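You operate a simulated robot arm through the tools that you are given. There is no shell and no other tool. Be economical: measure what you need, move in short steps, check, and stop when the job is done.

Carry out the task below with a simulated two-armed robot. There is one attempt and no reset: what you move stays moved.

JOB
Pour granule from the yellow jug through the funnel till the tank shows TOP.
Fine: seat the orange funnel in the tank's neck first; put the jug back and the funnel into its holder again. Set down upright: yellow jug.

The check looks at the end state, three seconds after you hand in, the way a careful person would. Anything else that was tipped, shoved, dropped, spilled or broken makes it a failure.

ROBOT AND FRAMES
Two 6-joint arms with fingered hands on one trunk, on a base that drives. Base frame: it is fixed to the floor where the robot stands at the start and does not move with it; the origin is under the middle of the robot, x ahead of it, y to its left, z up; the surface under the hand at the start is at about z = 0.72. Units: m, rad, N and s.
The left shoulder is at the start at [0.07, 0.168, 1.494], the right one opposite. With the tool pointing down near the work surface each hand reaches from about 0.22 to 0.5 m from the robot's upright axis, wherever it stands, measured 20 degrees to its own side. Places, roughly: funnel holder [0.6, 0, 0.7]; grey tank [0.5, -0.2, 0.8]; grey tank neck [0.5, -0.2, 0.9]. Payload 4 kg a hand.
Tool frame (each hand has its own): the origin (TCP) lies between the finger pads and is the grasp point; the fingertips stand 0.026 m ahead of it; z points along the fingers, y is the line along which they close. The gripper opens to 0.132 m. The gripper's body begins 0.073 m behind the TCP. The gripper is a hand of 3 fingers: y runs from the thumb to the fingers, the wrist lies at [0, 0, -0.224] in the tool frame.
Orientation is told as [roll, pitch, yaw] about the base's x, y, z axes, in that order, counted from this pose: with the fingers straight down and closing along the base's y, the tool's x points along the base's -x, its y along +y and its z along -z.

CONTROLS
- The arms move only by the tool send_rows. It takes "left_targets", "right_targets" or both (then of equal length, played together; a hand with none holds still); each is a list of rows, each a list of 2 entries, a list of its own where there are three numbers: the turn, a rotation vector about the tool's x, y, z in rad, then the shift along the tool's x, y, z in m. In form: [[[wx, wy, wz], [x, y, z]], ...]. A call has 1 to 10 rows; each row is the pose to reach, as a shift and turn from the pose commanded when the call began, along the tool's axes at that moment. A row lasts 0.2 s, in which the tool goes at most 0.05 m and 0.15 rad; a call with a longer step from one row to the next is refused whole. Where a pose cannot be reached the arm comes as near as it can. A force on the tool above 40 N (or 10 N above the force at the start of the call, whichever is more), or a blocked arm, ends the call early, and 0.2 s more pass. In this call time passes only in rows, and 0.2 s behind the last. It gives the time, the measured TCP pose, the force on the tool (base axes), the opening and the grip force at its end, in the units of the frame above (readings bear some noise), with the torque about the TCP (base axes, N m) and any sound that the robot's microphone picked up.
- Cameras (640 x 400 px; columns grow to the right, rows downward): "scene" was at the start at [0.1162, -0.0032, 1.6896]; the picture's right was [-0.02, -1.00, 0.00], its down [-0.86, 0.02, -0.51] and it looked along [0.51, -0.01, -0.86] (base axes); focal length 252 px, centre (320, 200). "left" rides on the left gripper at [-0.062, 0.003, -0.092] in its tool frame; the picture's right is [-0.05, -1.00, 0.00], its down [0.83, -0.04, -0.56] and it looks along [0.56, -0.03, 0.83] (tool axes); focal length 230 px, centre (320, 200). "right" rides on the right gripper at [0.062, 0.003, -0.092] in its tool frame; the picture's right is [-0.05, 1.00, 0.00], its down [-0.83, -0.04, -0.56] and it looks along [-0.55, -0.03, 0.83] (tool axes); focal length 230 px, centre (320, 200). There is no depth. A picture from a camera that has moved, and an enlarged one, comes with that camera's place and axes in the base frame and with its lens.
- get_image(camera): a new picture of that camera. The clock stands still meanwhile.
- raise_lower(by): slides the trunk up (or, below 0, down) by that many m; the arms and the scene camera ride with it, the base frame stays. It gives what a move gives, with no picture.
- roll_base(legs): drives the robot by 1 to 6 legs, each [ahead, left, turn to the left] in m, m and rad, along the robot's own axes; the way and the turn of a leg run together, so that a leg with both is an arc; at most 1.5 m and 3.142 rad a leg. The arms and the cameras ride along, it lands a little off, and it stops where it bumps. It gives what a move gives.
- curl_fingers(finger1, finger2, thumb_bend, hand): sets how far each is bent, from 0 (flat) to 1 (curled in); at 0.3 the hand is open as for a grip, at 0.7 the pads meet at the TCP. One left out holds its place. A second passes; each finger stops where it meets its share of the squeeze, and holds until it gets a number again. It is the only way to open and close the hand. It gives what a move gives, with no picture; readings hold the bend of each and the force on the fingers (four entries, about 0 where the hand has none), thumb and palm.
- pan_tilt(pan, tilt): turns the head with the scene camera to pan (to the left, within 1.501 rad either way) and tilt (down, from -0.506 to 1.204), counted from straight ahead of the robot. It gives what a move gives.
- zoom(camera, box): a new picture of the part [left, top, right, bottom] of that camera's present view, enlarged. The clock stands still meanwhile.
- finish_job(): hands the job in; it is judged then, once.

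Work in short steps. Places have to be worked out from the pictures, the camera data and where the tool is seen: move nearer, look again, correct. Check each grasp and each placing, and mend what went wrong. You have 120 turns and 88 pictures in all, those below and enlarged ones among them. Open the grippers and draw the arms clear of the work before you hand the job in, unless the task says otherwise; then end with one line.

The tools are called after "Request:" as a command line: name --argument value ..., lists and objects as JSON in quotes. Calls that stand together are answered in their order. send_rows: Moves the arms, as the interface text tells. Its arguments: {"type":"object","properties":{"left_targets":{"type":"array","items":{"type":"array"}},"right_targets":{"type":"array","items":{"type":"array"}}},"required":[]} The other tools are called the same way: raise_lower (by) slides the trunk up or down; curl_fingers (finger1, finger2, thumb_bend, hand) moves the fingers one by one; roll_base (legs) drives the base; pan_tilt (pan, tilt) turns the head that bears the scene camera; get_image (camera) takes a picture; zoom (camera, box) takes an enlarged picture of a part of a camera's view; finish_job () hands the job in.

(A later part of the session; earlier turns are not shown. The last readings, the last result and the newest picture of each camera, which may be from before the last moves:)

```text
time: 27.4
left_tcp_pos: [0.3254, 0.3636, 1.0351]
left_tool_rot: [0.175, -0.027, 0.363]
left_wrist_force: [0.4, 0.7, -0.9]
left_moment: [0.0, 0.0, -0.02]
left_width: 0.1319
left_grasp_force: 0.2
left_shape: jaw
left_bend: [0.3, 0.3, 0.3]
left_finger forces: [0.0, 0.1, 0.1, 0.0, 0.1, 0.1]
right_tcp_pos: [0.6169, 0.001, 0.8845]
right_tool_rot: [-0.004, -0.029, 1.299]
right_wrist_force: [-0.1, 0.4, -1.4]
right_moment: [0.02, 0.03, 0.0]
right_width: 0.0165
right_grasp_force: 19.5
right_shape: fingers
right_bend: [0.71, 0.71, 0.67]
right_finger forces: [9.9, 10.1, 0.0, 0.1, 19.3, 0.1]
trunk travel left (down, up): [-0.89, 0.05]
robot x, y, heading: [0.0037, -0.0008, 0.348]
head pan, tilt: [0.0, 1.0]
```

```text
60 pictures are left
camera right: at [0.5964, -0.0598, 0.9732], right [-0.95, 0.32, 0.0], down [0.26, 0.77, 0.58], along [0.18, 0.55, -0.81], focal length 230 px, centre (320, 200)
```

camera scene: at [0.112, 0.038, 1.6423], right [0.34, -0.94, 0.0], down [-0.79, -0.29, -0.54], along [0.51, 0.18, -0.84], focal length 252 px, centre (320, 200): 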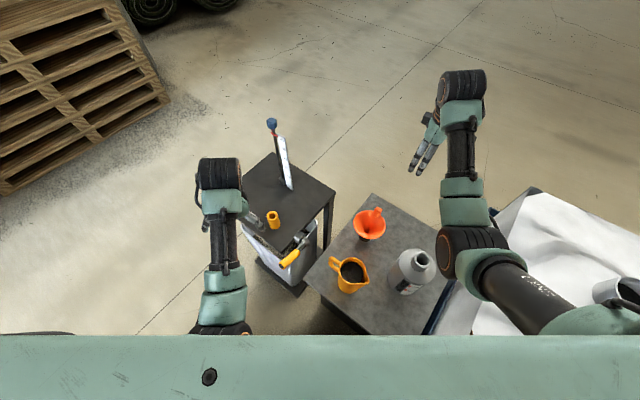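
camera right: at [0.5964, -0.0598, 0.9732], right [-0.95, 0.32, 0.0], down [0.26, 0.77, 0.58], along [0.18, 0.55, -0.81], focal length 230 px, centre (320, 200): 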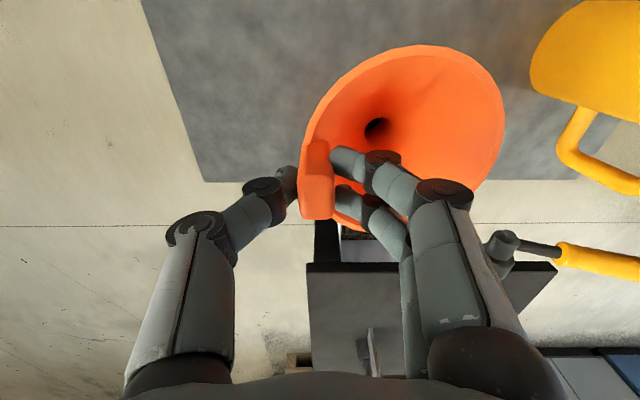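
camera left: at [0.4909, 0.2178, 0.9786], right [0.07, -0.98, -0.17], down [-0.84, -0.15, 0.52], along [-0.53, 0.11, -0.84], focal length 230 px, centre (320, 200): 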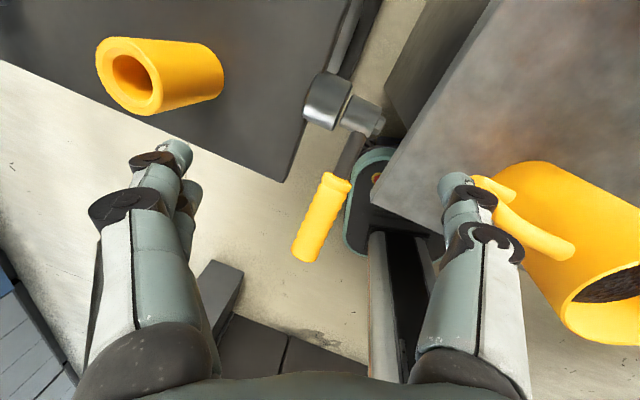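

Grip is firm and the funnel rises with the hand. I lift it clear straight up.

Request:
send_rows --right_targets '[[[0, 0, 0], [0, 0, -0.035]], [[0, 0, 0], [0, 0, -0.07]], [[0, 0, 0], [0, 0, -0.105]], [[0, 0, 0], [0, 0, -0.14]], [[0, 0, 0], [0, 0, -0.175]], [[0, 0, 0], [0, 0, -0.2]]]'

Request:
get_image --camera "scene"

```text
time: 28.8
left_tcp_pos: [0.3248, 0.3644, 1.0351]
left_tool_rot: [0.177, -0.027, 0.364]
left_wrist_force: [-0.7, 0.0, -0.7]
left_moment: [-0.02, 0.02, 0.04]
left_width: 0.132
left_grasp_force: 0.1
left_shape: jaw
left_bend: [0.3, 0.3, 0.3]
left_finger forces: [0.0, 0.1, 0.1, 0.1, 0.0, 0.0]
right_tcp_pos: [0.6162, -0.005, 1.0835]
right_tool_rot: [-0.001, -0.031, 1.297]
right_wrist_force: [0.4, 0.4, -1.6]
right_moment: [-0.05, -0.07, -0.04]
right_width: 0.0167
right_grasp_force: 20.2
right_shape: fingers
right_bend: [0.71, 0.71, 0.67]
right_finger forces: [9.9, 10.1, 0.0, 0.0, 20.0, 0.0]
trunk travel left (down, up): [-0.89, 0.05]
robot x, y, heading: [-0.0001, 0.0011, 0.351]
head pan, tilt: [0.0, 1.0]
```

```text
59 pictures are left
camera scene: at [0.1119, 0.0391, 1.6422], right [0.34, -0.94, 0.0], down [-0.79, -0.29, -0.54], along [0.51, 0.18, -0.84], focal length 252 px, centre (320, 200)
```

scene: 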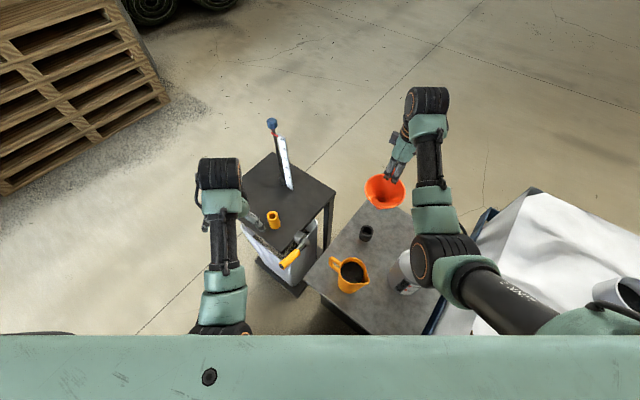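

Funnel is out; the empty holder sits at ≈(0.571,0.010). I raise the trunk the last 5 cm for clearance and turn the base back to face forward.

Request:
raise_lower --by 0.05

Request:
roll_base --legs '[[0, 0, -0.35]]'

Request:
get_image --camera "scene"

Request:
get_image --camera "right"

```text
time: 29.7
left_tcp_pos: [0.3256, 0.3651, 1.0852]
left_tool_rot: [0.175, -0.024, 0.363]
left_wrist_force: [-0.3, -0.5, 0.2]
left_moment: [0.0, 0.0, 0.0]
left_width: 0.1318
left_grasp_force: 0.0
left_shape: jaw
left_bend: [0.3, 0.3, 0.3]
left_finger forces: [0.1, 0.0, 0.1, 0.1, 0.1, 0.0]
right_tcp_pos: [0.616, -0.0069, 1.1328]
right_tool_rot: [0.0, -0.03, 1.299]
right_wrist_force: [0.5, 0.0, -0.9]
right_moment: [-0.04, -0.03, -0.02]
right_width: 0.0165
right_grasp_force: 20.0
right_shape: fingers
right_bend: [0.71, 0.71, 0.67]
right_finger forces: [10.1, 10.1, 0.1, 0.0, 20.0, 0.0]
trunk travel left (down, up): [-0.94, 0.0]
robot x, y, heading: [0.0018, 0.0012, 0.347]
head pan, tilt: [0.0, 1.0]
```

```text
time: 31.1
left_tcp_pos: [0.4306, 0.2318, 1.0855]
left_tool_rot: [0.174, -0.026, 0.018]
left_wrist_force: [0.0, 1.0, -0.4]
left_moment: [-0.01, 0.0, 0.01]
left_width: 0.1321
left_grasp_force: 0.1
left_shape: jaw
left_bend: [0.3, 0.3, 0.3]
left_finger forces: [0.0, 0.0, 0.1, 0.0, 0.1, 0.0]
right_tcp_pos: [0.5782, -0.212, 1.1328]
right_tool_rot: [-0.001, -0.027, 0.955]
right_wrist_force: [1.1, -0.5, -1.2]
right_moment: [-0.04, -0.04, -0.02]
right_width: 0.0165
right_grasp_force: 20.1
right_shape: fingers
right_bend: [0.71, 0.71, 0.67]
right_finger forces: [9.9, 10.1, 0.0, 0.0, 19.8, 0.0]
trunk travel left (down, up): [-0.94, 0.0]
robot x, y, heading: [-0.002, 0.0007, 0.006]
head pan, tilt: [0.0, 1.0]
```

```text
58 pictures are left
camera scene: at [0.1194, -0.0004, 1.6923], right [0.01, -1.0, 0.0], down [-0.84, 0.0, -0.54], along [0.54, 0.0, -0.84], focal length 252 px, centre (320, 200)
```

scene: 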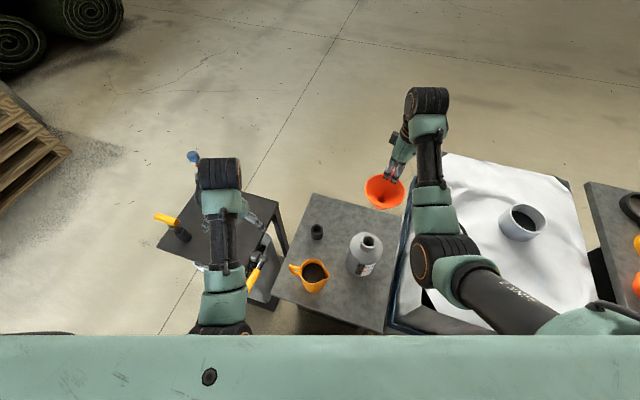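

```text
57 pictures are left
camera right: at [0.5383, -0.2624, 1.2232], right [-0.79, 0.62, 0.0], down [0.5, 0.64, 0.58], along [0.36, 0.46, -0.81], focal length 230 px, centre (320, 200)
```

right: 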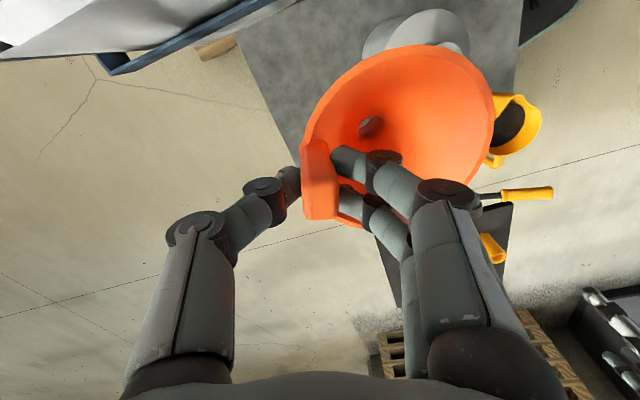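

Now I zoom in on the tank mouth, the funnel and holder for precise positions.

Request:
zoom --camera "scene" --box '[335, 140, 435, 290]'

```text
2.67 times, centred on (385, 215) of scene
camera zoom: at [0.1194, -0.0004, 1.6923], right [0.01, -1.0, 0.0], down [-0.84, 0.0, -0.54], along [0.54, 0.0, -0.84], focal length 673 px, centre (147, 160)
```

zoom: 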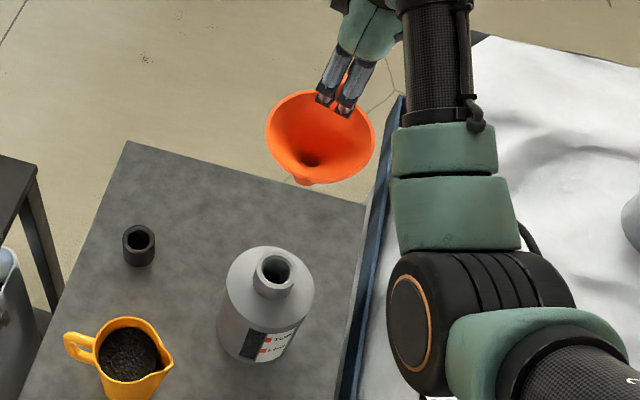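

Estimates agree: mouth (0.454,-0.158,0.925), and funnel axis sits ≈(-0.034,+0.024) from the TCP. I move the funnel over the neck, keeping height.

Request:
send_rows --right_targets '[[[0, 0, 0], [0.009, 0.03, 0]], [[0, 0, 0], [0.018, 0.06, 0]], [[0, 0, 0], [0.0271, 0.0911, 0.0]], [[0, 0, 0], [0.0271, 0.0911, 0.02]]]'

Request:
zoom --camera "scene" --box '[315, 150, 415, 300]'

Request:
get_image --camera "right"

Request:
get_image --camera "left"

```text
time: 32.1
left_tcp_pos: [0.4295, 0.2336, 1.0862]
left_tool_rot: [0.174, -0.026, 0.019]
left_wrist_force: [0.0, 0.1, 0.0]
left_moment: [0.03, 0.0, -0.02]
left_width: 0.1318
left_grasp_force: 0.0
left_shape: jaw
left_bend: [0.3, 0.3, 0.3]
left_finger forces: [0.1, 0.0, 0.0, 0.0, 0.1, 0.1]
right_tcp_pos: [0.4929, -0.1773, 1.092]
right_tool_rot: [-0.003, -0.031, 0.955]
right_wrist_force: [0.3, -0.1, -1.5]
right_moment: [-0.06, -0.07, -0.01]
right_width: 0.0163
right_grasp_force: 20.0
right_shape: fingers
right_bend: [0.71, 0.71, 0.68]
right_finger forces: [10.1, 10.1, 0.0, 0.1, 19.9, 0.0]
right hand out of reach, approached as far as the arm can: row 1, 2, 3, 4
trunk travel left (down, up): [-0.94, 0.0]
robot x, y, heading: [0.0008, -0.0015, 0.009]
head pan, tilt: [0.0, 1.0]
```

```text
2.67 times, centred on (365, 225) of scene
camera zoom: at [0.1187, -0.0018, 1.6923], right [0.0, -1.0, 0.0], down [-0.84, 0.0, -0.54], along [0.54, 0.0, -0.84], focal length 673 px, centre (200, 133)
```

zoom: 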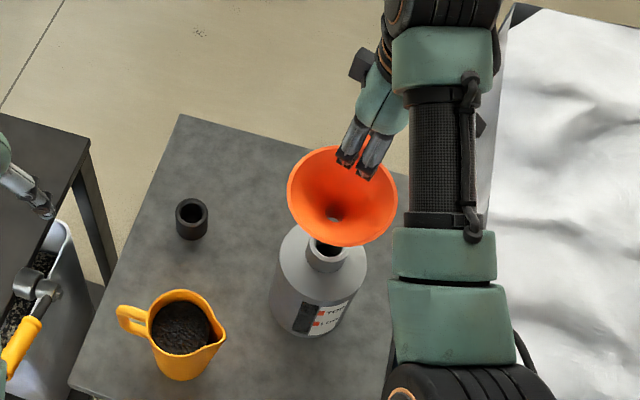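

```text
54 pictures are left
camera right: at [0.4535, -0.2276, 1.1818], right [-0.79, 0.62, 0.0], down [0.5, 0.64, 0.58], along [0.36, 0.46, -0.81], focal length 230 px, centre (320, 200)
```

right: 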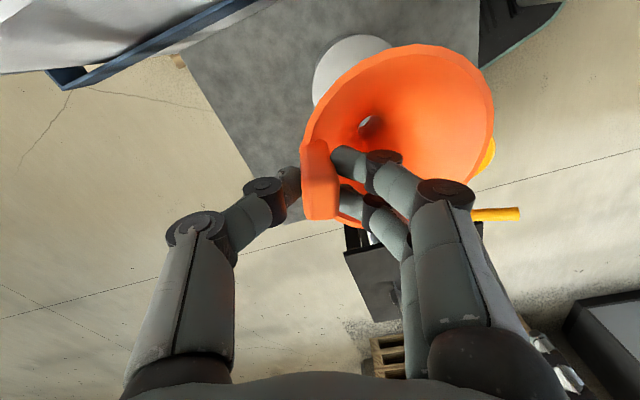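

```text
53 pictures are left
camera left: at [0.4895, 0.2206, 1.1788], right [0.08, -0.98, -0.17], down [-0.84, -0.16, 0.52], along [-0.54, 0.11, -0.84], focal length 230 px, centre (320, 200)
```

left: 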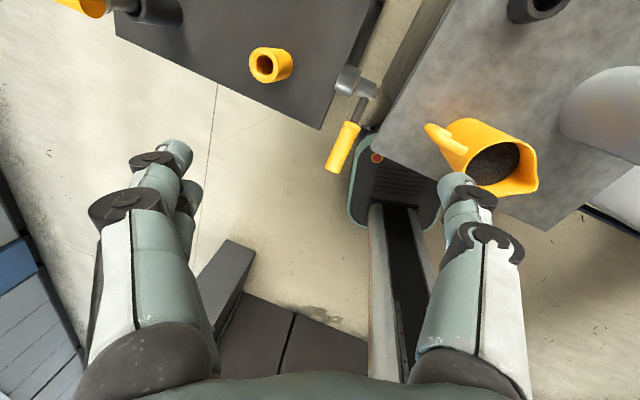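

Throat reads ≈(0.456,-0.152) against the mouth (0.454,-0.158). I correct by 6 mm in −y and descend 3 cm.

Request:
send_rows --right_targets '[[[0, 0, 0], [0.0055, -0.0027, 0]], [[0, 0, 0], [0.0055, -0.0027, 0.015]], [[0, 0, 0], [0.0055, -0.0027, 0.03]]]'

Request:
zoom --camera "scene" --box '[335, 190, 405, 280]'

```text
time: 32.9
left_tcp_pos: [0.4291, 0.2338, 1.0862]
left_tool_rot: [0.174, -0.028, 0.019]
left_wrist_force: [-0.1, -0.7, -0.1]
left_moment: [0.02, -0.03, -0.01]
left_width: 0.1319
left_grasp_force: 0.0
left_shape: jaw
left_bend: [0.3, 0.3, 0.3]
left_finger forces: [0.0, 0.1, 0.0, 0.1, 0.0, 0.0]
right_tcp_pos: [0.4958, -0.1813, 1.065]
right_tool_rot: [-0.005, -0.032, 0.956]
right_wrist_force: [1.4, -2.2, 13.1]
right_moment: [-0.05, -0.08, -0.03]
right_width: 0.0166
right_grasp_force: 21.8
right_shape: fingers
right_bend: [0.71, 0.72, 0.68]
right_finger forces: [9.4, 10.0, 0.1, 0.0, 23.8, 0.0]
trunk travel left (down, up): [-0.94, 0.0]
robot x, y, heading: [-0.0007, 0.0008, 0.003]
head pan, tilt: [0.0, 1.0]
```

```text
4.44 times, centred on (370, 235) of scene
camera zoom: at [0.1177, -0.0015, 1.6928], right [0.0, -1.0, 0.0], down [-0.84, 0.0, -0.54], along [0.54, 0.0, -0.84], focal length 1121 px, centre (98, 44)
```

zoom: 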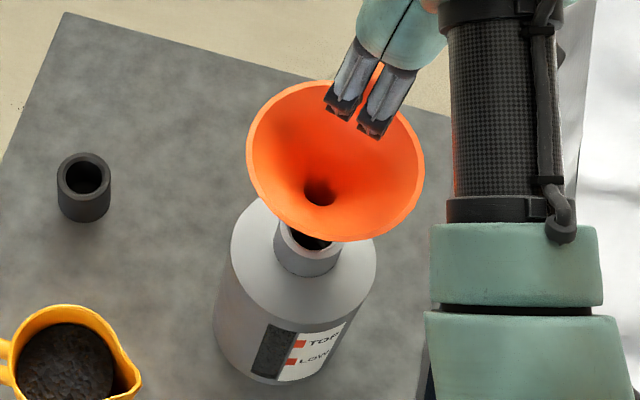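

The stem touches the far lip (mouth opening still seen on the near side). I lift 1 cm, shift ≈8 mm toward −x and 4 mm +y, and retry.

Request:
send_rows --right_targets '[[[0, 0, 0], [0, 0, -0.012]], [[0, 0, 0], [0.0013, 0.0088, -0.012]], [[0, 0, 0], [0.0013, 0.0088, 0.0]], [[0, 0, 0], [0.0013, 0.0088, 0.012]]]'

Request:
zoom --camera "scene" --box '[335, 190, 405, 280]'

```text
time: 33.9
left_tcp_pos: [0.4303, 0.2337, 1.0857]
left_tool_rot: [0.174, -0.024, 0.018]
left_wrist_force: [0.4, 0.4, -0.3]
left_moment: [0.02, 0.02, 0.01]
left_width: 0.1317
left_grasp_force: 0.0
left_shape: jaw
left_bend: [0.3, 0.3, 0.3]
left_finger forces: [0.0, 0.0, 0.1, 0.0, 0.0, 0.1]
right_tcp_pos: [0.487, -0.1778, 1.0492]
right_tool_rot: [0.0, -0.03, 0.958]
right_wrist_force: [0.0, -0.9, -1.0]
right_moment: [0.01, 0.01, -0.02]
right_width: 0.0166
right_grasp_force: 18.6
right_shape: fingers
right_bend: [0.71, 0.71, 0.68]
right_finger forces: [9.1, 9.4, 0.0, 0.0, 18.2, 0.0]
trunk travel left (down, up): [-0.94, 0.0]
robot x, y, heading: [-0.0006, -0.0002, 0.005]
head pan, tilt: [0.0, 1.0]
```

```text
4.44 times, centred on (370, 235) of scene
camera zoom: at [0.1199, -0.0019, 1.6922], right [0.0, -1.0, 0.0], down [-0.84, 0.0, -0.54], along [0.54, 0.0, -0.84], focal length 1121 px, centre (98, 44)
```

zoom: 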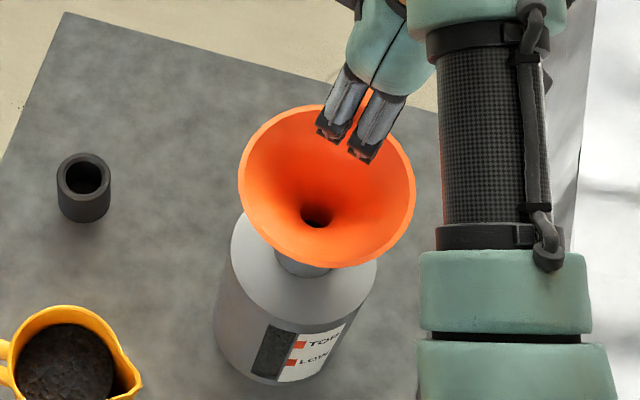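

No contact at 16 mm below the earlier lip contact, so the stem is in the neck. I lower on in small steps until it seats.

Request:
send_rows --right_targets '[[[0, 0, 0], [0, 0, 0.008]], [[0, 0, 0], [0, 0, 0.016]], [[0, 0, 0], [0, 0, 0.024]], [[0, 0, 0], [0, 0, 0.03]]]'

Request:
zoom --camera "scene" --box '[335, 190, 405, 280]'

```text
time: 34.9
left_tcp_pos: [0.4298, 0.2324, 1.0871]
left_tool_rot: [0.174, -0.025, 0.019]
left_wrist_force: [-0.5, 0.9, 0.5]
left_moment: [0.01, 0.01, -0.04]
left_width: 0.1321
left_grasp_force: 0.1
left_shape: jaw
left_bend: [0.3, 0.3, 0.3]
left_finger forces: [0.1, 0.1, 0.0, 0.0, 0.0, 0.0]
right_tcp_pos: [0.4894, -0.1778, 1.0215]
right_tool_rot: [-0.007, -0.034, 0.954]
right_wrist_force: [3.1, -3.4, 9.5]
right_moment: [-0.06, -0.06, 0.03]
right_width: 0.0162
right_grasp_force: 20.7
right_shape: fingers
right_bend: [0.71, 0.71, 0.68]
right_finger forces: [9.2, 9.2, 0.0, 0.1, 23.5, 0.2]
trunk travel left (down, up): [-0.94, 0.0]
robot x, y, heading: [0.003, 0.0026, 0.002]
head pan, tilt: [0.0, 1.0]
```

```text
4.44 times, centred on (370, 235) of scene
camera zoom: at [0.1182, -0.002, 1.6926], right [0.0, -1.0, 0.0], down [-0.84, 0.0, -0.54], along [0.54, 0.0, -0.84], focal length 1121 px, centre (98, 44)
```

zoom: 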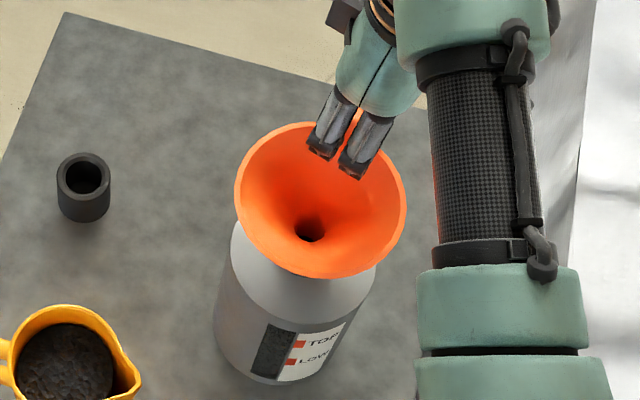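

The stem is fully in (≈4.4 cm below lip contact), with light contact force. I release just enough to free the tab and check it sits.

Request:
curl_fingers --hand "right" --finger1 0.58 --finger2 0.58 --thumb_bend 0.55

Request:
zoom --camera "scene" --box '[335, 190, 405, 280]'

```text
time: 35.9
left_tcp_pos: [0.4297, 0.2329, 1.085]
left_tool_rot: [0.174, -0.026, 0.02]
left_wrist_force: [-0.5, -0.4, -0.7]
left_moment: [-0.04, 0.02, -0.01]
left_width: 0.1318
left_grasp_force: 0.0
left_shape: jaw
left_bend: [0.3, 0.3, 0.3]
left_finger forces: [0.1, 0.0, 0.0, 0.1, 0.0, 0.0]
right_tcp_pos: [0.488, -0.1766, 1.021]
right_tool_rot: [-0.002, -0.03, 0.955]
right_wrist_force: [0.7, -0.4, -0.8]
right_moment: [0.03, -0.02, 0.0]
right_width: 0.0475
right_grasp_force: 0.1
right_shape: fingers
right_bend: [0.57, 0.57, 0.55]
right_finger forces: [0.0, 0.0, 0.1, 0.0, 0.1, 0.0]
trunk travel left (down, up): [-0.94, 0.0]
robot x, y, heading: [-0.0029, 0.0004, 0.008]
head pan, tilt: [0.0, 1.0]
```

```text
4.44 times, centred on (370, 235) of scene
camera zoom: at [0.119, -0.0012, 1.6923], right [0.0, -1.0, 0.0], down [-0.84, 0.0, -0.54], along [0.54, 0.0, -0.84], focal length 1121 px, centre (98, 44)
```

zoom: 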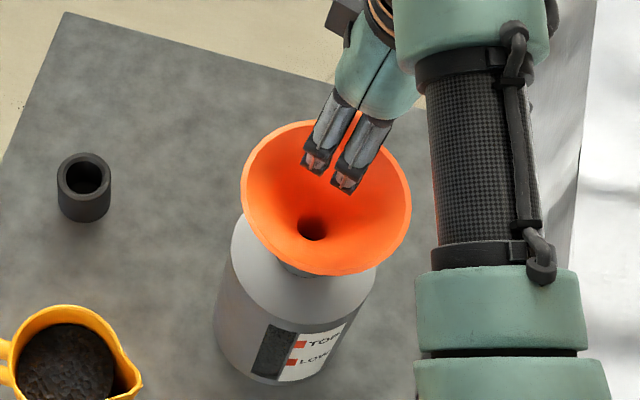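

Funnel sits freely in the neck. I raise the right hand and withdraw it to the right.

Request:
send_rows --right_targets '[[[0, 0, 0], [0, 0, -0.03]], [[0, 0, 0], [0, 0, -0.06]], [[0, 0, 0], [0, 0, -0.09]], [[0, 0, 0], [0.035, -0.024, -0.09]], [[0, 0, 0], [0.07, -0.048, -0.09]], [[0, 0, 0], [0.105, -0.072, -0.09]], [[0, 0, 0], [0.14, -0.096, -0.09]], [[0, 0, 0], [0.175, -0.12, -0.09]], [[0, 0, 0], [0.204, -0.144, -0.09]]]'

Request:
get_image --camera "scene"

Request:
zoom --camera "scene" --box '[280, 210, 400, 310]'

```text
time: 37.9
left_tcp_pos: [0.4296, 0.2327, 1.0864]
left_tool_rot: [0.174, -0.028, 0.019]
left_wrist_force: [-1.4, -0.2, 0.3]
left_moment: [0.01, 0.0, 0.03]
left_width: 0.1323
left_grasp_force: 0.0
left_shape: jaw
left_bend: [0.3, 0.3, 0.3]
left_finger forces: [0.0, 0.0, 0.0, 0.0, 0.0, 0.0]
right_tcp_pos: [0.4854, -0.4315, 1.1037]
right_tool_rot: [0.0, -0.031, 0.955]
right_wrist_force: [0.0, 0.0, -1.1]
right_moment: [0.04, -0.02, -0.01]
right_width: 0.0474
right_grasp_force: 0.1
right_shape: fingers
right_bend: [0.57, 0.57, 0.55]
right_finger forces: [0.1, 0.0, 0.0, 0.0, 0.0, 0.0]
right hand out of reach, approached as far as the arm can: row 3, 4, 5, 6
trunk travel left (down, up): [-0.94, 0.0]
robot x, y, heading: [-0.0007, 0.001, 0.004]
head pan, tilt: [0.0, 1.0]
```

```text
48 pictures are left
camera scene: at [0.1188, -0.0028, 1.6923], right [0.0, -1.0, 0.0], down [-0.84, 0.0, -0.54], along [0.54, 0.0, -0.84], focal length 252 px, centre (320, 200)
```

scene: 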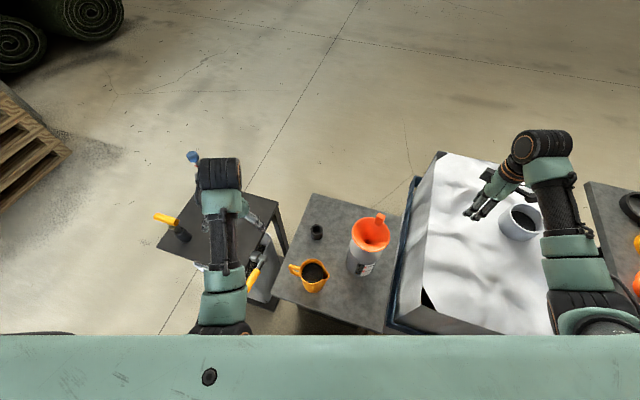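

```text
4.00 times, centred on (340, 260) of scene
camera zoom: at [0.1188, -0.0028, 1.6923], right [0.0, -1.0, 0.0], down [-0.84, 0.0, -0.54], along [0.54, 0.0, -0.84], focal length 1009 px, centre (240, -40)
```

zoom: 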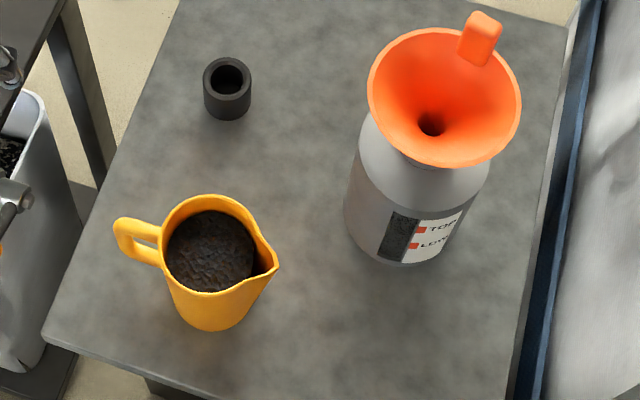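

The right arm is clear. For the jug I plan a grip inclined 45°, coming over the handle (fingers along handle→spout, closing across), avoiding the hammer near (0.45,0.22,0.75). I start turning the left hand at safe height.

Request:
send_rows --left_targets '[[[0.0615, -0.0494, 0.126], [0, -0.005, 0.002]], [[0.123, -0.0987, 0.252], [0, -0.01, 0.004]], [[0.1845, -0.148, 0.378], [0, -0.015, 0.006]], [[0.246, -0.1974, 0.504], [0, -0.02, 0.008]], [[0.3075, -0.2468, 0.63], [0, -0.025, 0.01]], [[0.369, -0.296, 0.756], [0, -0.03, 0.015]], [[0.4305, -0.3455, 0.882], [0, -0.035, 0.02]], [[0.492, -0.395, 1.008], [0, -0.04, 0.025]], [[0.5535, -0.444, 1.134], [0, -0.045, 0.03]], [[0.615, -0.4936, 1.26], [0, -0.05, 0.03]]]'

Request:
get_image --camera "scene"

```text
time: 40.1
left_tcp_pos: [0.4319, 0.1887, 1.0471]
left_tool_rot: [-0.111, -0.551, -1.283]
left_wrist_force: [0.7, 0.7, -0.2]
left_moment: [-0.03, 0.02, 0.01]
left_width: 0.1319
left_grasp_force: 0.1
left_shape: jaw
left_bend: [0.3, 0.3, 0.3]
left_finger forces: [0.0, 0.1, 0.0, 0.0, 0.0, 0.0]
right_tcp_pos: [0.4868, -0.43, 1.1033]
right_tool_rot: [-0.003, -0.029, 0.955]
right_wrist_force: [0.4, -0.4, -0.2]
right_moment: [0.0, 0.01, 0.01]
right_width: 0.0474
right_grasp_force: 0.0
right_shape: fingers
right_bend: [0.57, 0.57, 0.55]
right_finger forces: [0.1, 0.0, 0.0, 0.1, 0.1, 0.0]
trunk travel left (down, up): [-0.94, 0.0]
robot x, y, heading: [0.0, -0.0007, 0.006]
head pan, tilt: [0.0, 1.0]
```

```text
46 pictures are left
camera scene: at [0.1196, -0.0012, 1.6923], right [0.01, -1.0, 0.0], down [-0.84, 0.0, -0.54], along [0.54, 0.0, -0.84], focal length 252 px, centre (320, 200)
```

scene: 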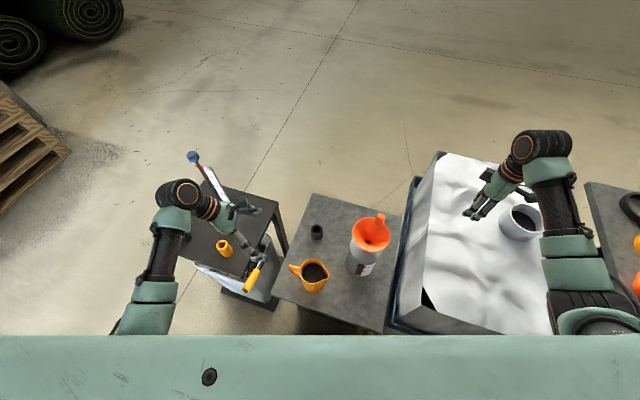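

The turn works well. I finish it (target roll 0, pitch −0.785, yaw −1.907) while moving to a pre-grasp 15 cm back along the approach.

Request:
send_rows --left_targets '[[[0.0615, -0.0494, 0.126], [0.005, -0.003, 0.03]], [[0.123, -0.0987, 0.252], [0.01, -0.006, 0.06]], [[0.1845, -0.148, 0.378], [0.015, -0.01, 0.09]], [[0.246, -0.1974, 0.504], [0.02, -0.013, 0.12]], [[0.246, -0.1974, 0.504], [0.0243, -0.016, 0.153]]]'

Request:
get_image --camera "left"

Request:
zoom --camera "scene" --box '[210, 190, 410, 315]'

```text
time: 41.3
left_tcp_pos: [0.4163, 0.123, 0.9081]
left_tool_rot: [0.036, -0.776, -1.914]
left_wrist_force: [-0.1, -0.1, 0.6]
left_moment: [0.02, -0.02, 0.0]
left_width: 0.1321
left_grasp_force: 0.0
left_shape: jaw
left_bend: [0.3, 0.3, 0.3]
left_finger forces: [0.0, 0.0, 0.0, 0.1, 0.0, 0.0]
right_tcp_pos: [0.4864, -0.4303, 1.1023]
right_tool_rot: [0.0, -0.029, 0.954]
right_wrist_force: [-0.4, 0.9, -0.1]
right_moment: [0.02, -0.01, 0.0]
right_width: 0.0472
right_grasp_force: 0.0
right_shape: fingers
right_bend: [0.57, 0.57, 0.55]
right_finger forces: [0.0, 0.1, 0.0, 0.1, 0.0, 0.1]
trunk travel left (down, up): [-0.94, 0.0]
robot x, y, heading: [0.0018, -0.0003, 0.008]
head pan, tilt: [0.0, 1.0]
```

```text
45 pictures are left
camera left: at [0.4239, 0.142, 1.0165], right [-0.96, 0.28, 0.01], down [0.27, 0.94, -0.19], along [-0.06, -0.18, -0.98], focal length 230 px, centre (320, 200)
```

left: 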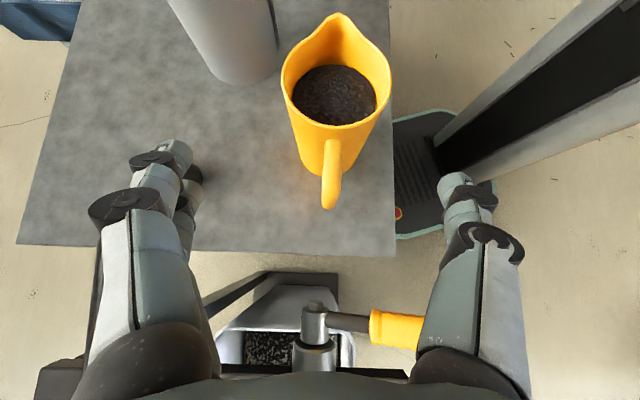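

```text
3.20 times, centred on (310, 252) of scene
camera zoom: at [0.1195, -0.0022, 1.6923], right [0.01, -1.0, 0.0], down [-0.84, 0.0, -0.54], along [0.54, 0.0, -0.84], focal length 807 px, centre (352, 32)
```

zoom: 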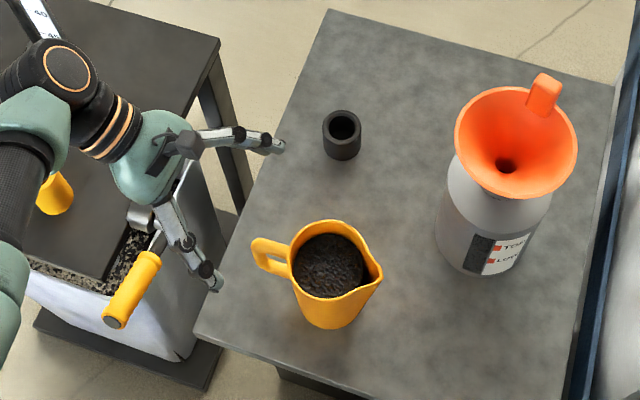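

Left hand is aligned with the handle–spout line. I advance ~10 cm along the approach and re-measure.

Request:
send_rows --left_targets '[[[0.018, 0, 0], [-0.002, -0.001, 0.035]], [[0.036, 0, 0], [-0.005, -0.002, 0.07]], [[0.036, 0, 0], [-0.0069, -0.0034, 0.0993]]]'

Request:
get_image --camera "left"

Request:
zoom --camera "scene" --box '[250, 210, 370, 310]'

```text
time: 42.1
left_tcp_pos: [0.3923, 0.0544, 0.841]
left_tool_rot: [0.001, -0.775, -1.912]
left_wrist_force: [0.4, 0.3, 0.3]
left_moment: [0.01, -0.02, 0.04]
left_width: 0.1322
left_grasp_force: 0.0
left_shape: jaw
left_bend: [0.3, 0.3, 0.3]
left_finger forces: [0.0, 0.0, 0.1, 0.0, 0.0, 0.0]
right_tcp_pos: [0.4865, -0.4304, 1.1039]
right_tool_rot: [0.0, -0.029, 0.956]
right_wrist_force: [0.1, -0.6, 0.6]
right_moment: [-0.02, -0.01, 0.01]
right_width: 0.0473
right_grasp_force: 0.0
right_shape: fingers
right_bend: [0.57, 0.57, 0.55]
right_finger forces: [0.0, 0.0, 0.0, 0.1, 0.0, 0.0]
trunk travel left (down, up): [-0.94, 0.0]
robot x, y, heading: [0.0012, -0.0006, 0.005]
head pan, tilt: [0.0, 1.0]
```

```text
43 pictures are left
camera left: at [0.4025, 0.0725, 0.9502], right [-0.95, 0.3, 0.04], down [0.29, 0.94, -0.18], along [-0.09, -0.17, -0.98], focal length 230 px, centre (320, 200)
```

left: 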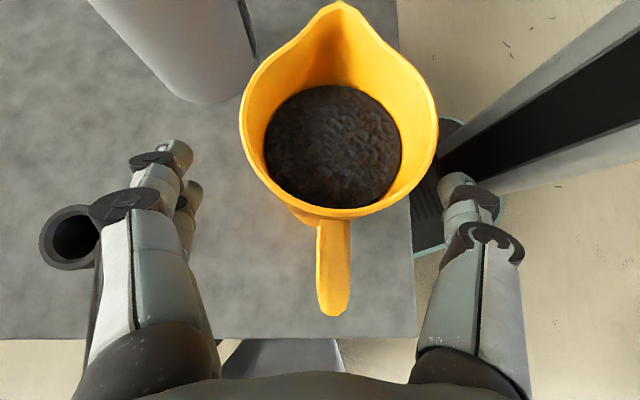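

```text
4.00 times, centred on (310, 260) of scene
camera zoom: at [0.1191, -0.0017, 1.6923], right [0.01, -1.0, 0.0], down [-0.84, 0.0, -0.54], along [0.54, 0.0, -0.84], focal length 1009 px, centre (360, -40)
```

zoom: 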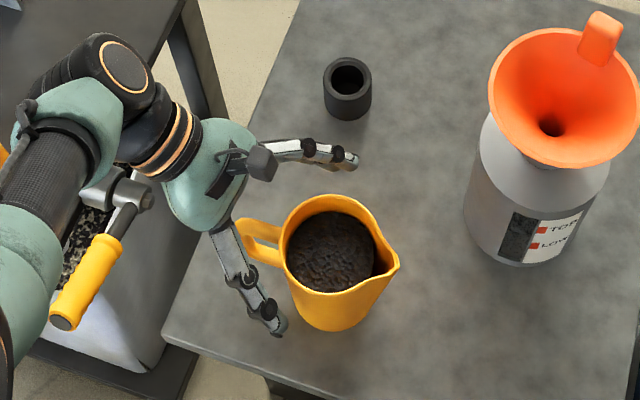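

Re-triangulated jug rim: centre (0.375,0.0245), z≈0.855, ø≈0.083. I move in the remaining 4.6 cm with a 7 mm lateral correction.

Request:
send_rows --left_targets '[[[0, 0, 0], [-0.001, -0.007, 0.012]], [[0, 0, 0], [-0.002, -0.007, 0.025]], [[0, 0, 0], [-0.0026, -0.007, 0.036]], [[0, 0, 0], [-0.0026, -0.007, 0.046]]]'

Request:
get_image --camera "left"

Request:
zoom --camera "scene" --box '[250, 210, 370, 310]'

```text
time: 43.1
left_tcp_pos: [0.3743, 0.0231, 0.8104]
left_tool_rot: [0.0, -0.777, -1.914]
left_wrist_force: [-0.5, -0.1, 0.2]
left_moment: [-0.04, 0.02, 0.0]
left_width: 0.1321
left_grasp_force: 0.0
left_shape: jaw
left_bend: [0.3, 0.3, 0.3]
left_finger forces: [0.5, 0.0, 0.0, 0.0, 0.1, 0.0]
right_tcp_pos: [0.4871, -0.4301, 1.1035]
right_tool_rot: [0.001, -0.031, 0.956]
right_wrist_force: [0.3, -0.3, 0.3]
right_moment: [0.0, 0.0, 0.0]
right_width: 0.0472
right_grasp_force: 0.1
right_shape: fingers
right_bend: [0.57, 0.57, 0.55]
right_finger forces: [0.1, 0.0, 0.0, 0.0, 0.0, 0.0]
trunk travel left (down, up): [-0.94, 0.0]
robot x, y, heading: [-0.0007, 0.0, 0.008]
head pan, tilt: [0.0, 1.0]
```

```text
41 pictures are left
camera left: at [0.3842, 0.0411, 0.919], right [-0.95, 0.3, 0.04], down [0.29, 0.94, -0.19], along [-0.09, -0.17, -0.98], focal length 230 px, centre (320, 200)
```

left: 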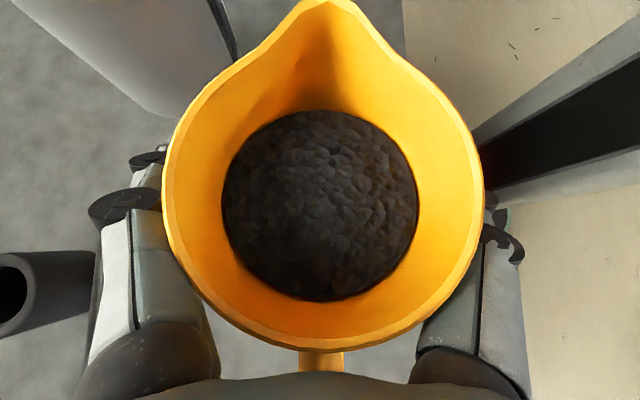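

```text
4.00 times, centred on (310, 260) of scene
camera zoom: at [0.1196, -0.0017, 1.6923], right [0.01, -1.0, 0.0], down [-0.84, 0.0, -0.54], along [0.54, 0.0, -0.84], focal length 1009 px, centre (360, -40)
```

zoom: 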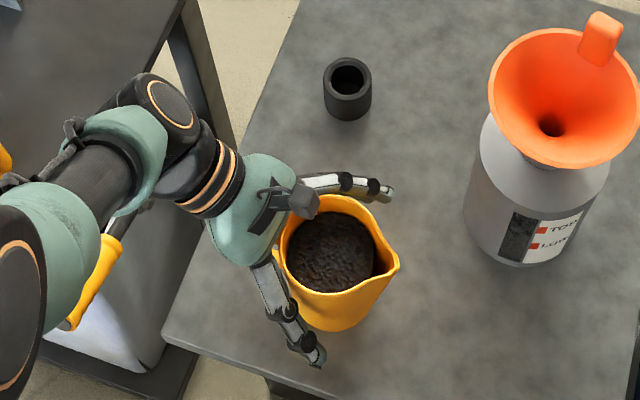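

The jug is well centred between the fingers. I close the left hand evenly on it.

Request:
curl_fingers --hand "left" --finger1 0.45 --finger2 0.45 --thumb_bend 0.45

Request:
curl_fingers --hand "left" --finger1 0.65 --finger2 0.65 --thumb_bend 0.65

Request:
get_image --camera "left"

```text
time: 44.1
left_tcp_pos: [0.3732, 0.0243, 0.8116]
left_tool_rot: [0.0, -0.776, -1.914]
left_wrist_force: [1.7, -0.5, 0.7]
left_moment: [0.0, 0.05, -0.01]
left_width: 0.0871
left_grasp_force: 1.7
left_shape: fingers
left_bend: [0.44, 0.45, 0.45]
left_finger forces: [2.5, 0.0, 0.0, 0.0, 1.3, 0.0]
right_tcp_pos: [0.4854, -0.4284, 1.1029]
right_tool_rot: [-0.002, -0.03, 0.955]
right_wrist_force: [0.2, 0.5, -0.2]
right_moment: [0.01, 0.03, -0.02]
right_width: 0.0473
right_grasp_force: 0.1
right_shape: fingers
right_bend: [0.57, 0.57, 0.55]
right_finger forces: [0.1, 0.0, 0.1, 0.0, 0.0, 0.0]
trunk travel left (down, up): [-0.94, 0.0]
robot x, y, heading: [-0.0, 0.0033, 0.002]
head pan, tilt: [0.0, 1.0]
```

```text
time: 45.1
left_tcp_pos: [0.3723, 0.0247, 0.8103]
left_tool_rot: [-0.002, -0.774, -1.912]
left_wrist_force: [0.4, -0.2, 0.1]
left_moment: [-0.02, -0.02, -0.05]
left_width: 0.071
left_grasp_force: 27.5
left_shape: fingers
left_bend: [0.59, 0.49, 0.56]
left_finger forces: [21.5, 6.7, 0.1, 0.0, 28.0, 0.1]
right_tcp_pos: [0.4863, -0.4296, 1.1037]
right_tool_rot: [-0.001, -0.029, 0.955]
right_wrist_force: [0.2, 0.5, -0.5]
right_moment: [-0.01, -0.01, 0.01]
right_width: 0.0471
right_grasp_force: 0.1
right_shape: fingers
right_bend: [0.57, 0.57, 0.55]
right_finger forces: [0.1, 0.0, 0.0, 0.0, 0.0, 0.0]
trunk travel left (down, up): [-0.94, 0.0]
robot x, y, heading: [-0.0001, -0.0034, 0.006]
head pan, tilt: [0.0, 1.0]
```

```text
39 pictures are left
camera left: at [0.3839, 0.0415, 0.9187], right [-0.95, 0.3, 0.04], down [0.29, 0.94, -0.19], along [-0.09, -0.17, -0.98], focal length 230 px, centre (320, 200)
```

left: 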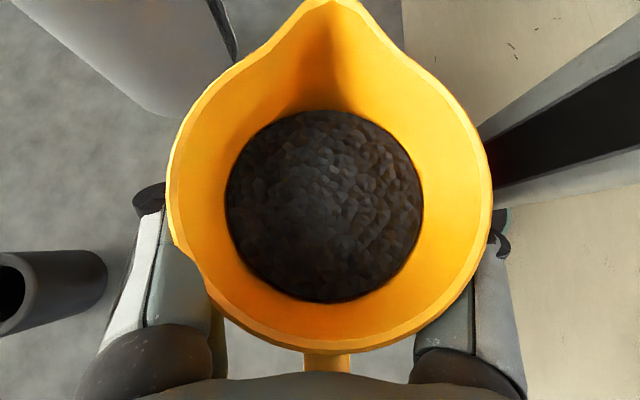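

Grip 28 N, jug hardly moved. I tighten slightly and test-lift 3 cm.

Request:
curl_fingers --hand "left" --finger1 0.75 --finger2 0.75 --thumb_bend 0.75

Request:
send_rows --left_targets '[[[0, 0, 0], [-0.007, 0, -0.007]], [[0, 0, 0], [-0.014, 0, -0.014]], [[0, 0, 0], [-0.028, 0, -0.0286]]]'

Request:
zoom --camera "scene" --box '[250, 210, 370, 310]'

```text
time: 46.1
left_tcp_pos: [0.3728, 0.0244, 0.8101]
left_tool_rot: [-0.002, -0.776, -1.911]
left_wrist_force: [-0.6, 0.6, 0.1]
left_moment: [-0.07, -0.01, 0.0]
left_width: 0.0692
left_grasp_force: 28.8
left_shape: fingers
left_bend: [0.62, 0.49, 0.59]
left_finger forces: [23.0, 6.6, 0.0, 0.0, 28.1, 0.0]
right_tcp_pos: [0.4862, -0.429, 1.1042]
right_tool_rot: [-0.002, -0.03, 0.955]
right_wrist_force: [-0.2, -0.2, -0.2]
right_moment: [-0.01, 0.01, -0.02]
right_width: 0.0472
right_grasp_force: 0.0
right_shape: fingers
right_bend: [0.57, 0.57, 0.55]
right_finger forces: [0.0, 0.0, 0.0, 0.1, 0.0, 0.1]
trunk travel left (down, up): [-0.94, 0.0]
robot x, y, heading: [-0.0002, 0.0005, 0.006]
head pan, tilt: [0.0, 1.0]
```

```text
time: 46.9
left_tcp_pos: [0.373, 0.0249, 0.8494]
left_tool_rot: [-0.002, -0.776, -1.912]
left_wrist_force: [0.0, -1.0, -2.7]
left_moment: [-0.02, -0.02, 0.05]
left_width: 0.0692
left_grasp_force: 28.7
left_shape: fingers
left_bend: [0.62, 0.49, 0.59]
left_finger forces: [22.8, 6.8, 0.1, 0.0, 28.1, 0.1]
right_tcp_pos: [0.4856, -0.4293, 1.1037]
right_tool_rot: [-0.002, -0.027, 0.956]
right_wrist_force: [0.2, 0.0, -0.7]
right_moment: [-0.02, -0.01, -0.01]
right_width: 0.0476
right_grasp_force: 0.0
right_shape: fingers
right_bend: [0.57, 0.57, 0.55]
right_finger forces: [0.0, 0.1, 0.0, 0.0, 0.0, 0.0]
trunk travel left (down, up): [-0.94, 0.0]
robot x, y, heading: [-0.0031, -0.0024, 0.006]
head pan, tilt: [0.0, 1.0]
```

```text
4.00 times, centred on (310, 260) of scene
camera zoom: at [0.1189, -0.0016, 1.6923], right [0.0, -1.0, 0.0], down [-0.84, 0.0, -0.54], along [0.54, 0.0, -0.84], focal length 1009 px, centre (360, -40)
```

zoom: 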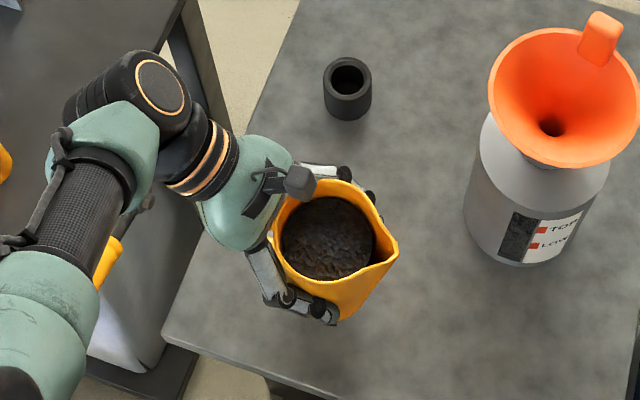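

Jug held well (~2.7 N). I carry it upright to a staging point behind the funnel (TCP ≈(0.507,-0.007,0.995)) and move the right arm a bit further out.

Request:
send_rows --left_targets '[[[0, 0, 0], [-0.025, 0.01, -0.027]], [[0, 0, 0], [-0.045, 0.03, -0.05]], [[0, 0, 0], [-0.06, 0.055, -0.07]], [[0, 0, 0], [-0.073, 0.082, -0.088]], [[0, 0, 0], [-0.083, 0.11, -0.103]], [[0, 0, 0], [-0.0913, 0.1368, -0.115]]]' --right_targets '[[[0, 0, 0], [0.01, -0.007, 0]], [[0, 0, 0], [0.02, -0.014, 0]], [[0, 0, 0], [0.03, -0.021, 0]], [[0, 0, 0], [0.04, -0.028, 0]], [[0, 0, 0], [0.05, -0.035, 0]], [[0, 0, 0], [0.06, -0.042, 0]]]'

Request:
get_image --camera "scene"

```text
time: 48.3
left_tcp_pos: [0.5082, -0.0066, 0.9959]
left_tool_rot: [-0.007, -0.776, -1.909]
left_wrist_force: [-0.8, 0.3, -3.3]
left_moment: [-0.04, 0.02, -0.03]
left_width: 0.069
left_grasp_force: 29.3
left_shape: fingers
left_bend: [0.62, 0.49, 0.59]
left_finger forces: [22.3, 7.0, 0.1, 0.0, 27.7, 0.0]
right_tcp_pos: [0.4869, -0.503, 1.1021]
right_tool_rot: [-0.001, -0.028, 0.957]
right_wrist_force: [0.0, 0.0, -0.2]
right_moment: [0.01, 0.02, 0.0]
right_width: 0.0472
right_grasp_force: 0.0
right_shape: fingers
right_bend: [0.57, 0.57, 0.55]
right_finger forces: [0.0, 0.0, 0.0, 0.1, 0.0, 0.0]
trunk travel left (down, up): [-0.94, 0.0]
robot x, y, heading: [-0.0011, 0.0017, 0.004]
head pan, tilt: [0.0, 1.0]
```

```text
37 pictures are left
camera scene: at [0.1213, -0.0022, 1.6921], right [0.01, -1.0, 0.0], down [-0.84, 0.0, -0.54], along [0.54, 0.0, -0.84], focal length 252 px, centre (320, 200)
```

scene: 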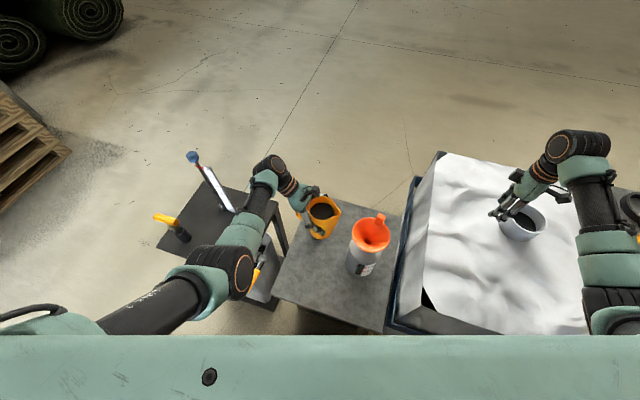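

Jug is poised. I swing it over the funnel while tilting to 45° (before granule should flow).

Request:
send_rows --left_targets '[[[0, 0.131, 0], [-0.0147, 0, 0.0027]], [[0, 0.262, 0], [-0.0294, 0, 0.0055]], [[0, 0.393, 0], [-0.044, 0, 0.0082]], [[0, 0.524, 0], [-0.0587, 0, 0.0109]], [[0, 0.655, 0], [-0.0734, 0, 0.0137]], [[0, 0.785, 0], [-0.0881, 0, 0.0164]]]'

Request:
zoom --camera "scene" --box '[280, 180, 420, 290]'

Request:
get_image --camera "left"

```text
time: 49.2
left_tcp_pos: [0.5364, 0.0754, 0.9964]
left_tool_rot: [-0.015, -0.231, -1.834]
left_wrist_force: [-0.5, 0.7, -3.3]
left_moment: [-0.05, 0.02, -0.02]
left_width: 0.0687
left_grasp_force: 28.8
left_shape: fingers
left_bend: [0.62, 0.49, 0.59]
left_finger forces: [22.1, 7.3, 0.0, 0.1, 27.7, 0.0]
left hand out of reach, approached as far as the arm can: row 3, 4
right_tcp_pos: [0.4864, -0.501, 1.1023]
right_tool_rot: [-0.001, -0.031, 0.955]
right_wrist_force: [-0.2, 0.4, 0.5]
right_moment: [-0.03, 0.06, 0.0]
right_width: 0.0473
right_grasp_force: 0.0
right_shape: fingers
right_bend: [0.57, 0.57, 0.55]
right_finger forces: [0.0, 0.0, 0.0, 0.1, 0.0, 0.0]
trunk travel left (down, up): [-0.94, 0.0]
robot x, y, heading: [-0.0031, 0.0017, 0.002]
head pan, tilt: [0.0, 1.0]
stopped in row 4 (left hand): the arm was blocked; the commanded pose is now the measured one
```

```text
3.64 times, centred on (350, 235) of scene
camera zoom: at [0.1201, 0.0004, 1.6922], right [0.01, -1.0, 0.0], down [-0.84, -0.01, -0.54], along [0.54, 0.0, -0.84], focal length 917 px, centre (211, 73)
```

zoom: 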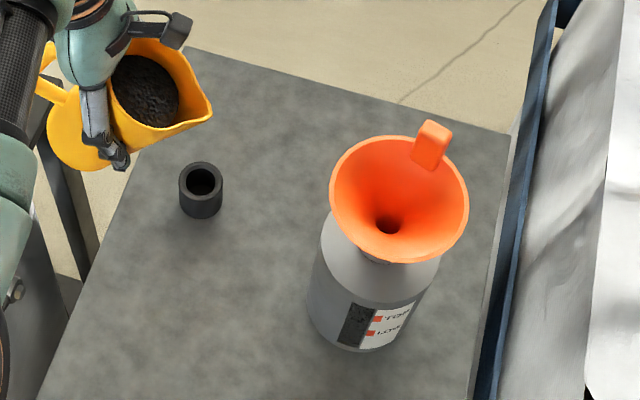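

```text
35 pictures are left
camera left: at [0.5311, 0.035, 1.1005], right [-0.98, 0.21, 0.03], down [0.21, 0.91, 0.35], along [0.05, 0.35, -0.94], focal length 230 px, centre (320, 200)
```

left: 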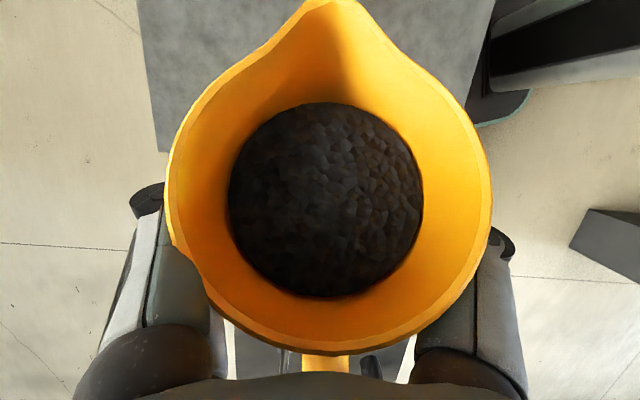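

The arm turned but couldn't follow the shift; it's limited in this posture. I test whether pure tilting (still below flow angle) is possible here.

Request:
send_rows --left_targets '[[[0, 0.08, 0], [0, 0, 0]], [[0, 0.16, 0], [0, 0, 0]]]'

Request:
get_image --camera "scene"

```text
time: 50.0
left_tcp_pos: [0.5488, 0.1251, 0.9948]
left_tool_rot: [-0.021, 0.001, -1.803]
left_wrist_force: [0.2, -0.1, -3.5]
left_moment: [-0.04, 0.02, 0.0]
left_width: 0.0691
left_grasp_force: 28.4
left_shape: fingers
left_bend: [0.62, 0.49, 0.59]
left_finger forces: [22.1, 7.3, 0.0, 0.0, 27.7, 0.0]
right_tcp_pos: [0.4856, -0.5017, 1.1019]
right_tool_rot: [-0.001, -0.032, 0.957]
right_wrist_force: [0.8, 0.2, -0.2]
right_moment: [0.0, -0.02, 0.02]
right_width: 0.0472
right_grasp_force: 0.0
right_shape: fingers
right_bend: [0.57, 0.57, 0.55]
right_finger forces: [0.1, 0.0, 0.0, 0.0, 0.1, 0.1]
trunk travel left (down, up): [-0.94, 0.0]
robot x, y, heading: [0.0006, -0.003, 0.007]
head pan, tilt: [0.0, 1.0]
stopped in row 2 (left hand): the arm was blocked; the commanded pose is now the measured one
```

```text
34 pictures are left
camera scene: at [0.1194, -0.0016, 1.6923], right [0.01, -1.0, 0.0], down [-0.84, 0.0, -0.54], along [0.54, 0.0, -0.84], focal length 252 px, centre (320, 200)
```

scene: 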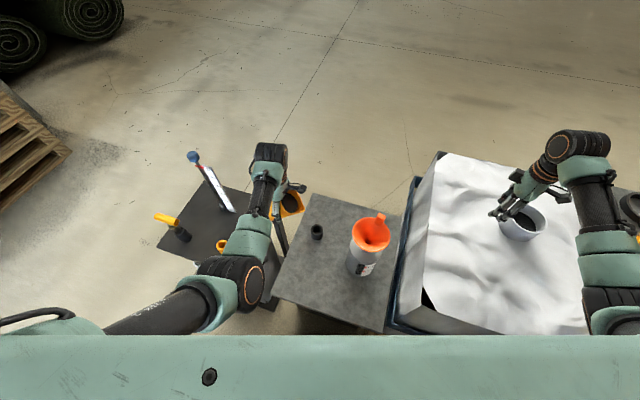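

Tilting works mainly about the wrist, while the shoulder can't swing further inward. I'll use the base to shift sideways instead; first I test raising the jug 6 cm here.

Request:
send_rows --left_targets '[[[0, 0, 0], [0, 0, -0.02]], [[0, 0, 0], [0, 0, -0.04]], [[0, 0, 0], [0, 0, -0.06]]]'

```text
time: 50.8
left_tcp_pos: [0.5497, 0.1378, 1.0521]
left_tool_rot: [-0.024, 0.019, -1.795]
left_wrist_force: [-0.1, 0.2, -3.6]
left_moment: [-0.06, 0.02, 0.03]
left_width: 0.0692
left_grasp_force: 29.0
left_shape: fingers
left_bend: [0.62, 0.49, 0.59]
left_finger forces: [21.9, 7.4, 0.0, 0.0, 27.6, 0.0]
right_tcp_pos: [0.4859, -0.5017, 1.1024]
right_tool_rot: [-0.002, -0.028, 0.956]
right_wrist_force: [0.2, 0.4, 0.3]
right_moment: [0.01, -0.02, -0.04]
right_width: 0.0475
right_grasp_force: 0.0
right_shape: fingers
right_bend: [0.57, 0.57, 0.55]
right_finger forces: [0.0, 0.1, 0.0, 0.0, 0.0, 0.0]
trunk travel left (down, up): [-0.94, 0.0]
robot x, y, heading: [0.0008, 0.0023, 0.005]
head pan, tilt: [0.0, 1.0]
```

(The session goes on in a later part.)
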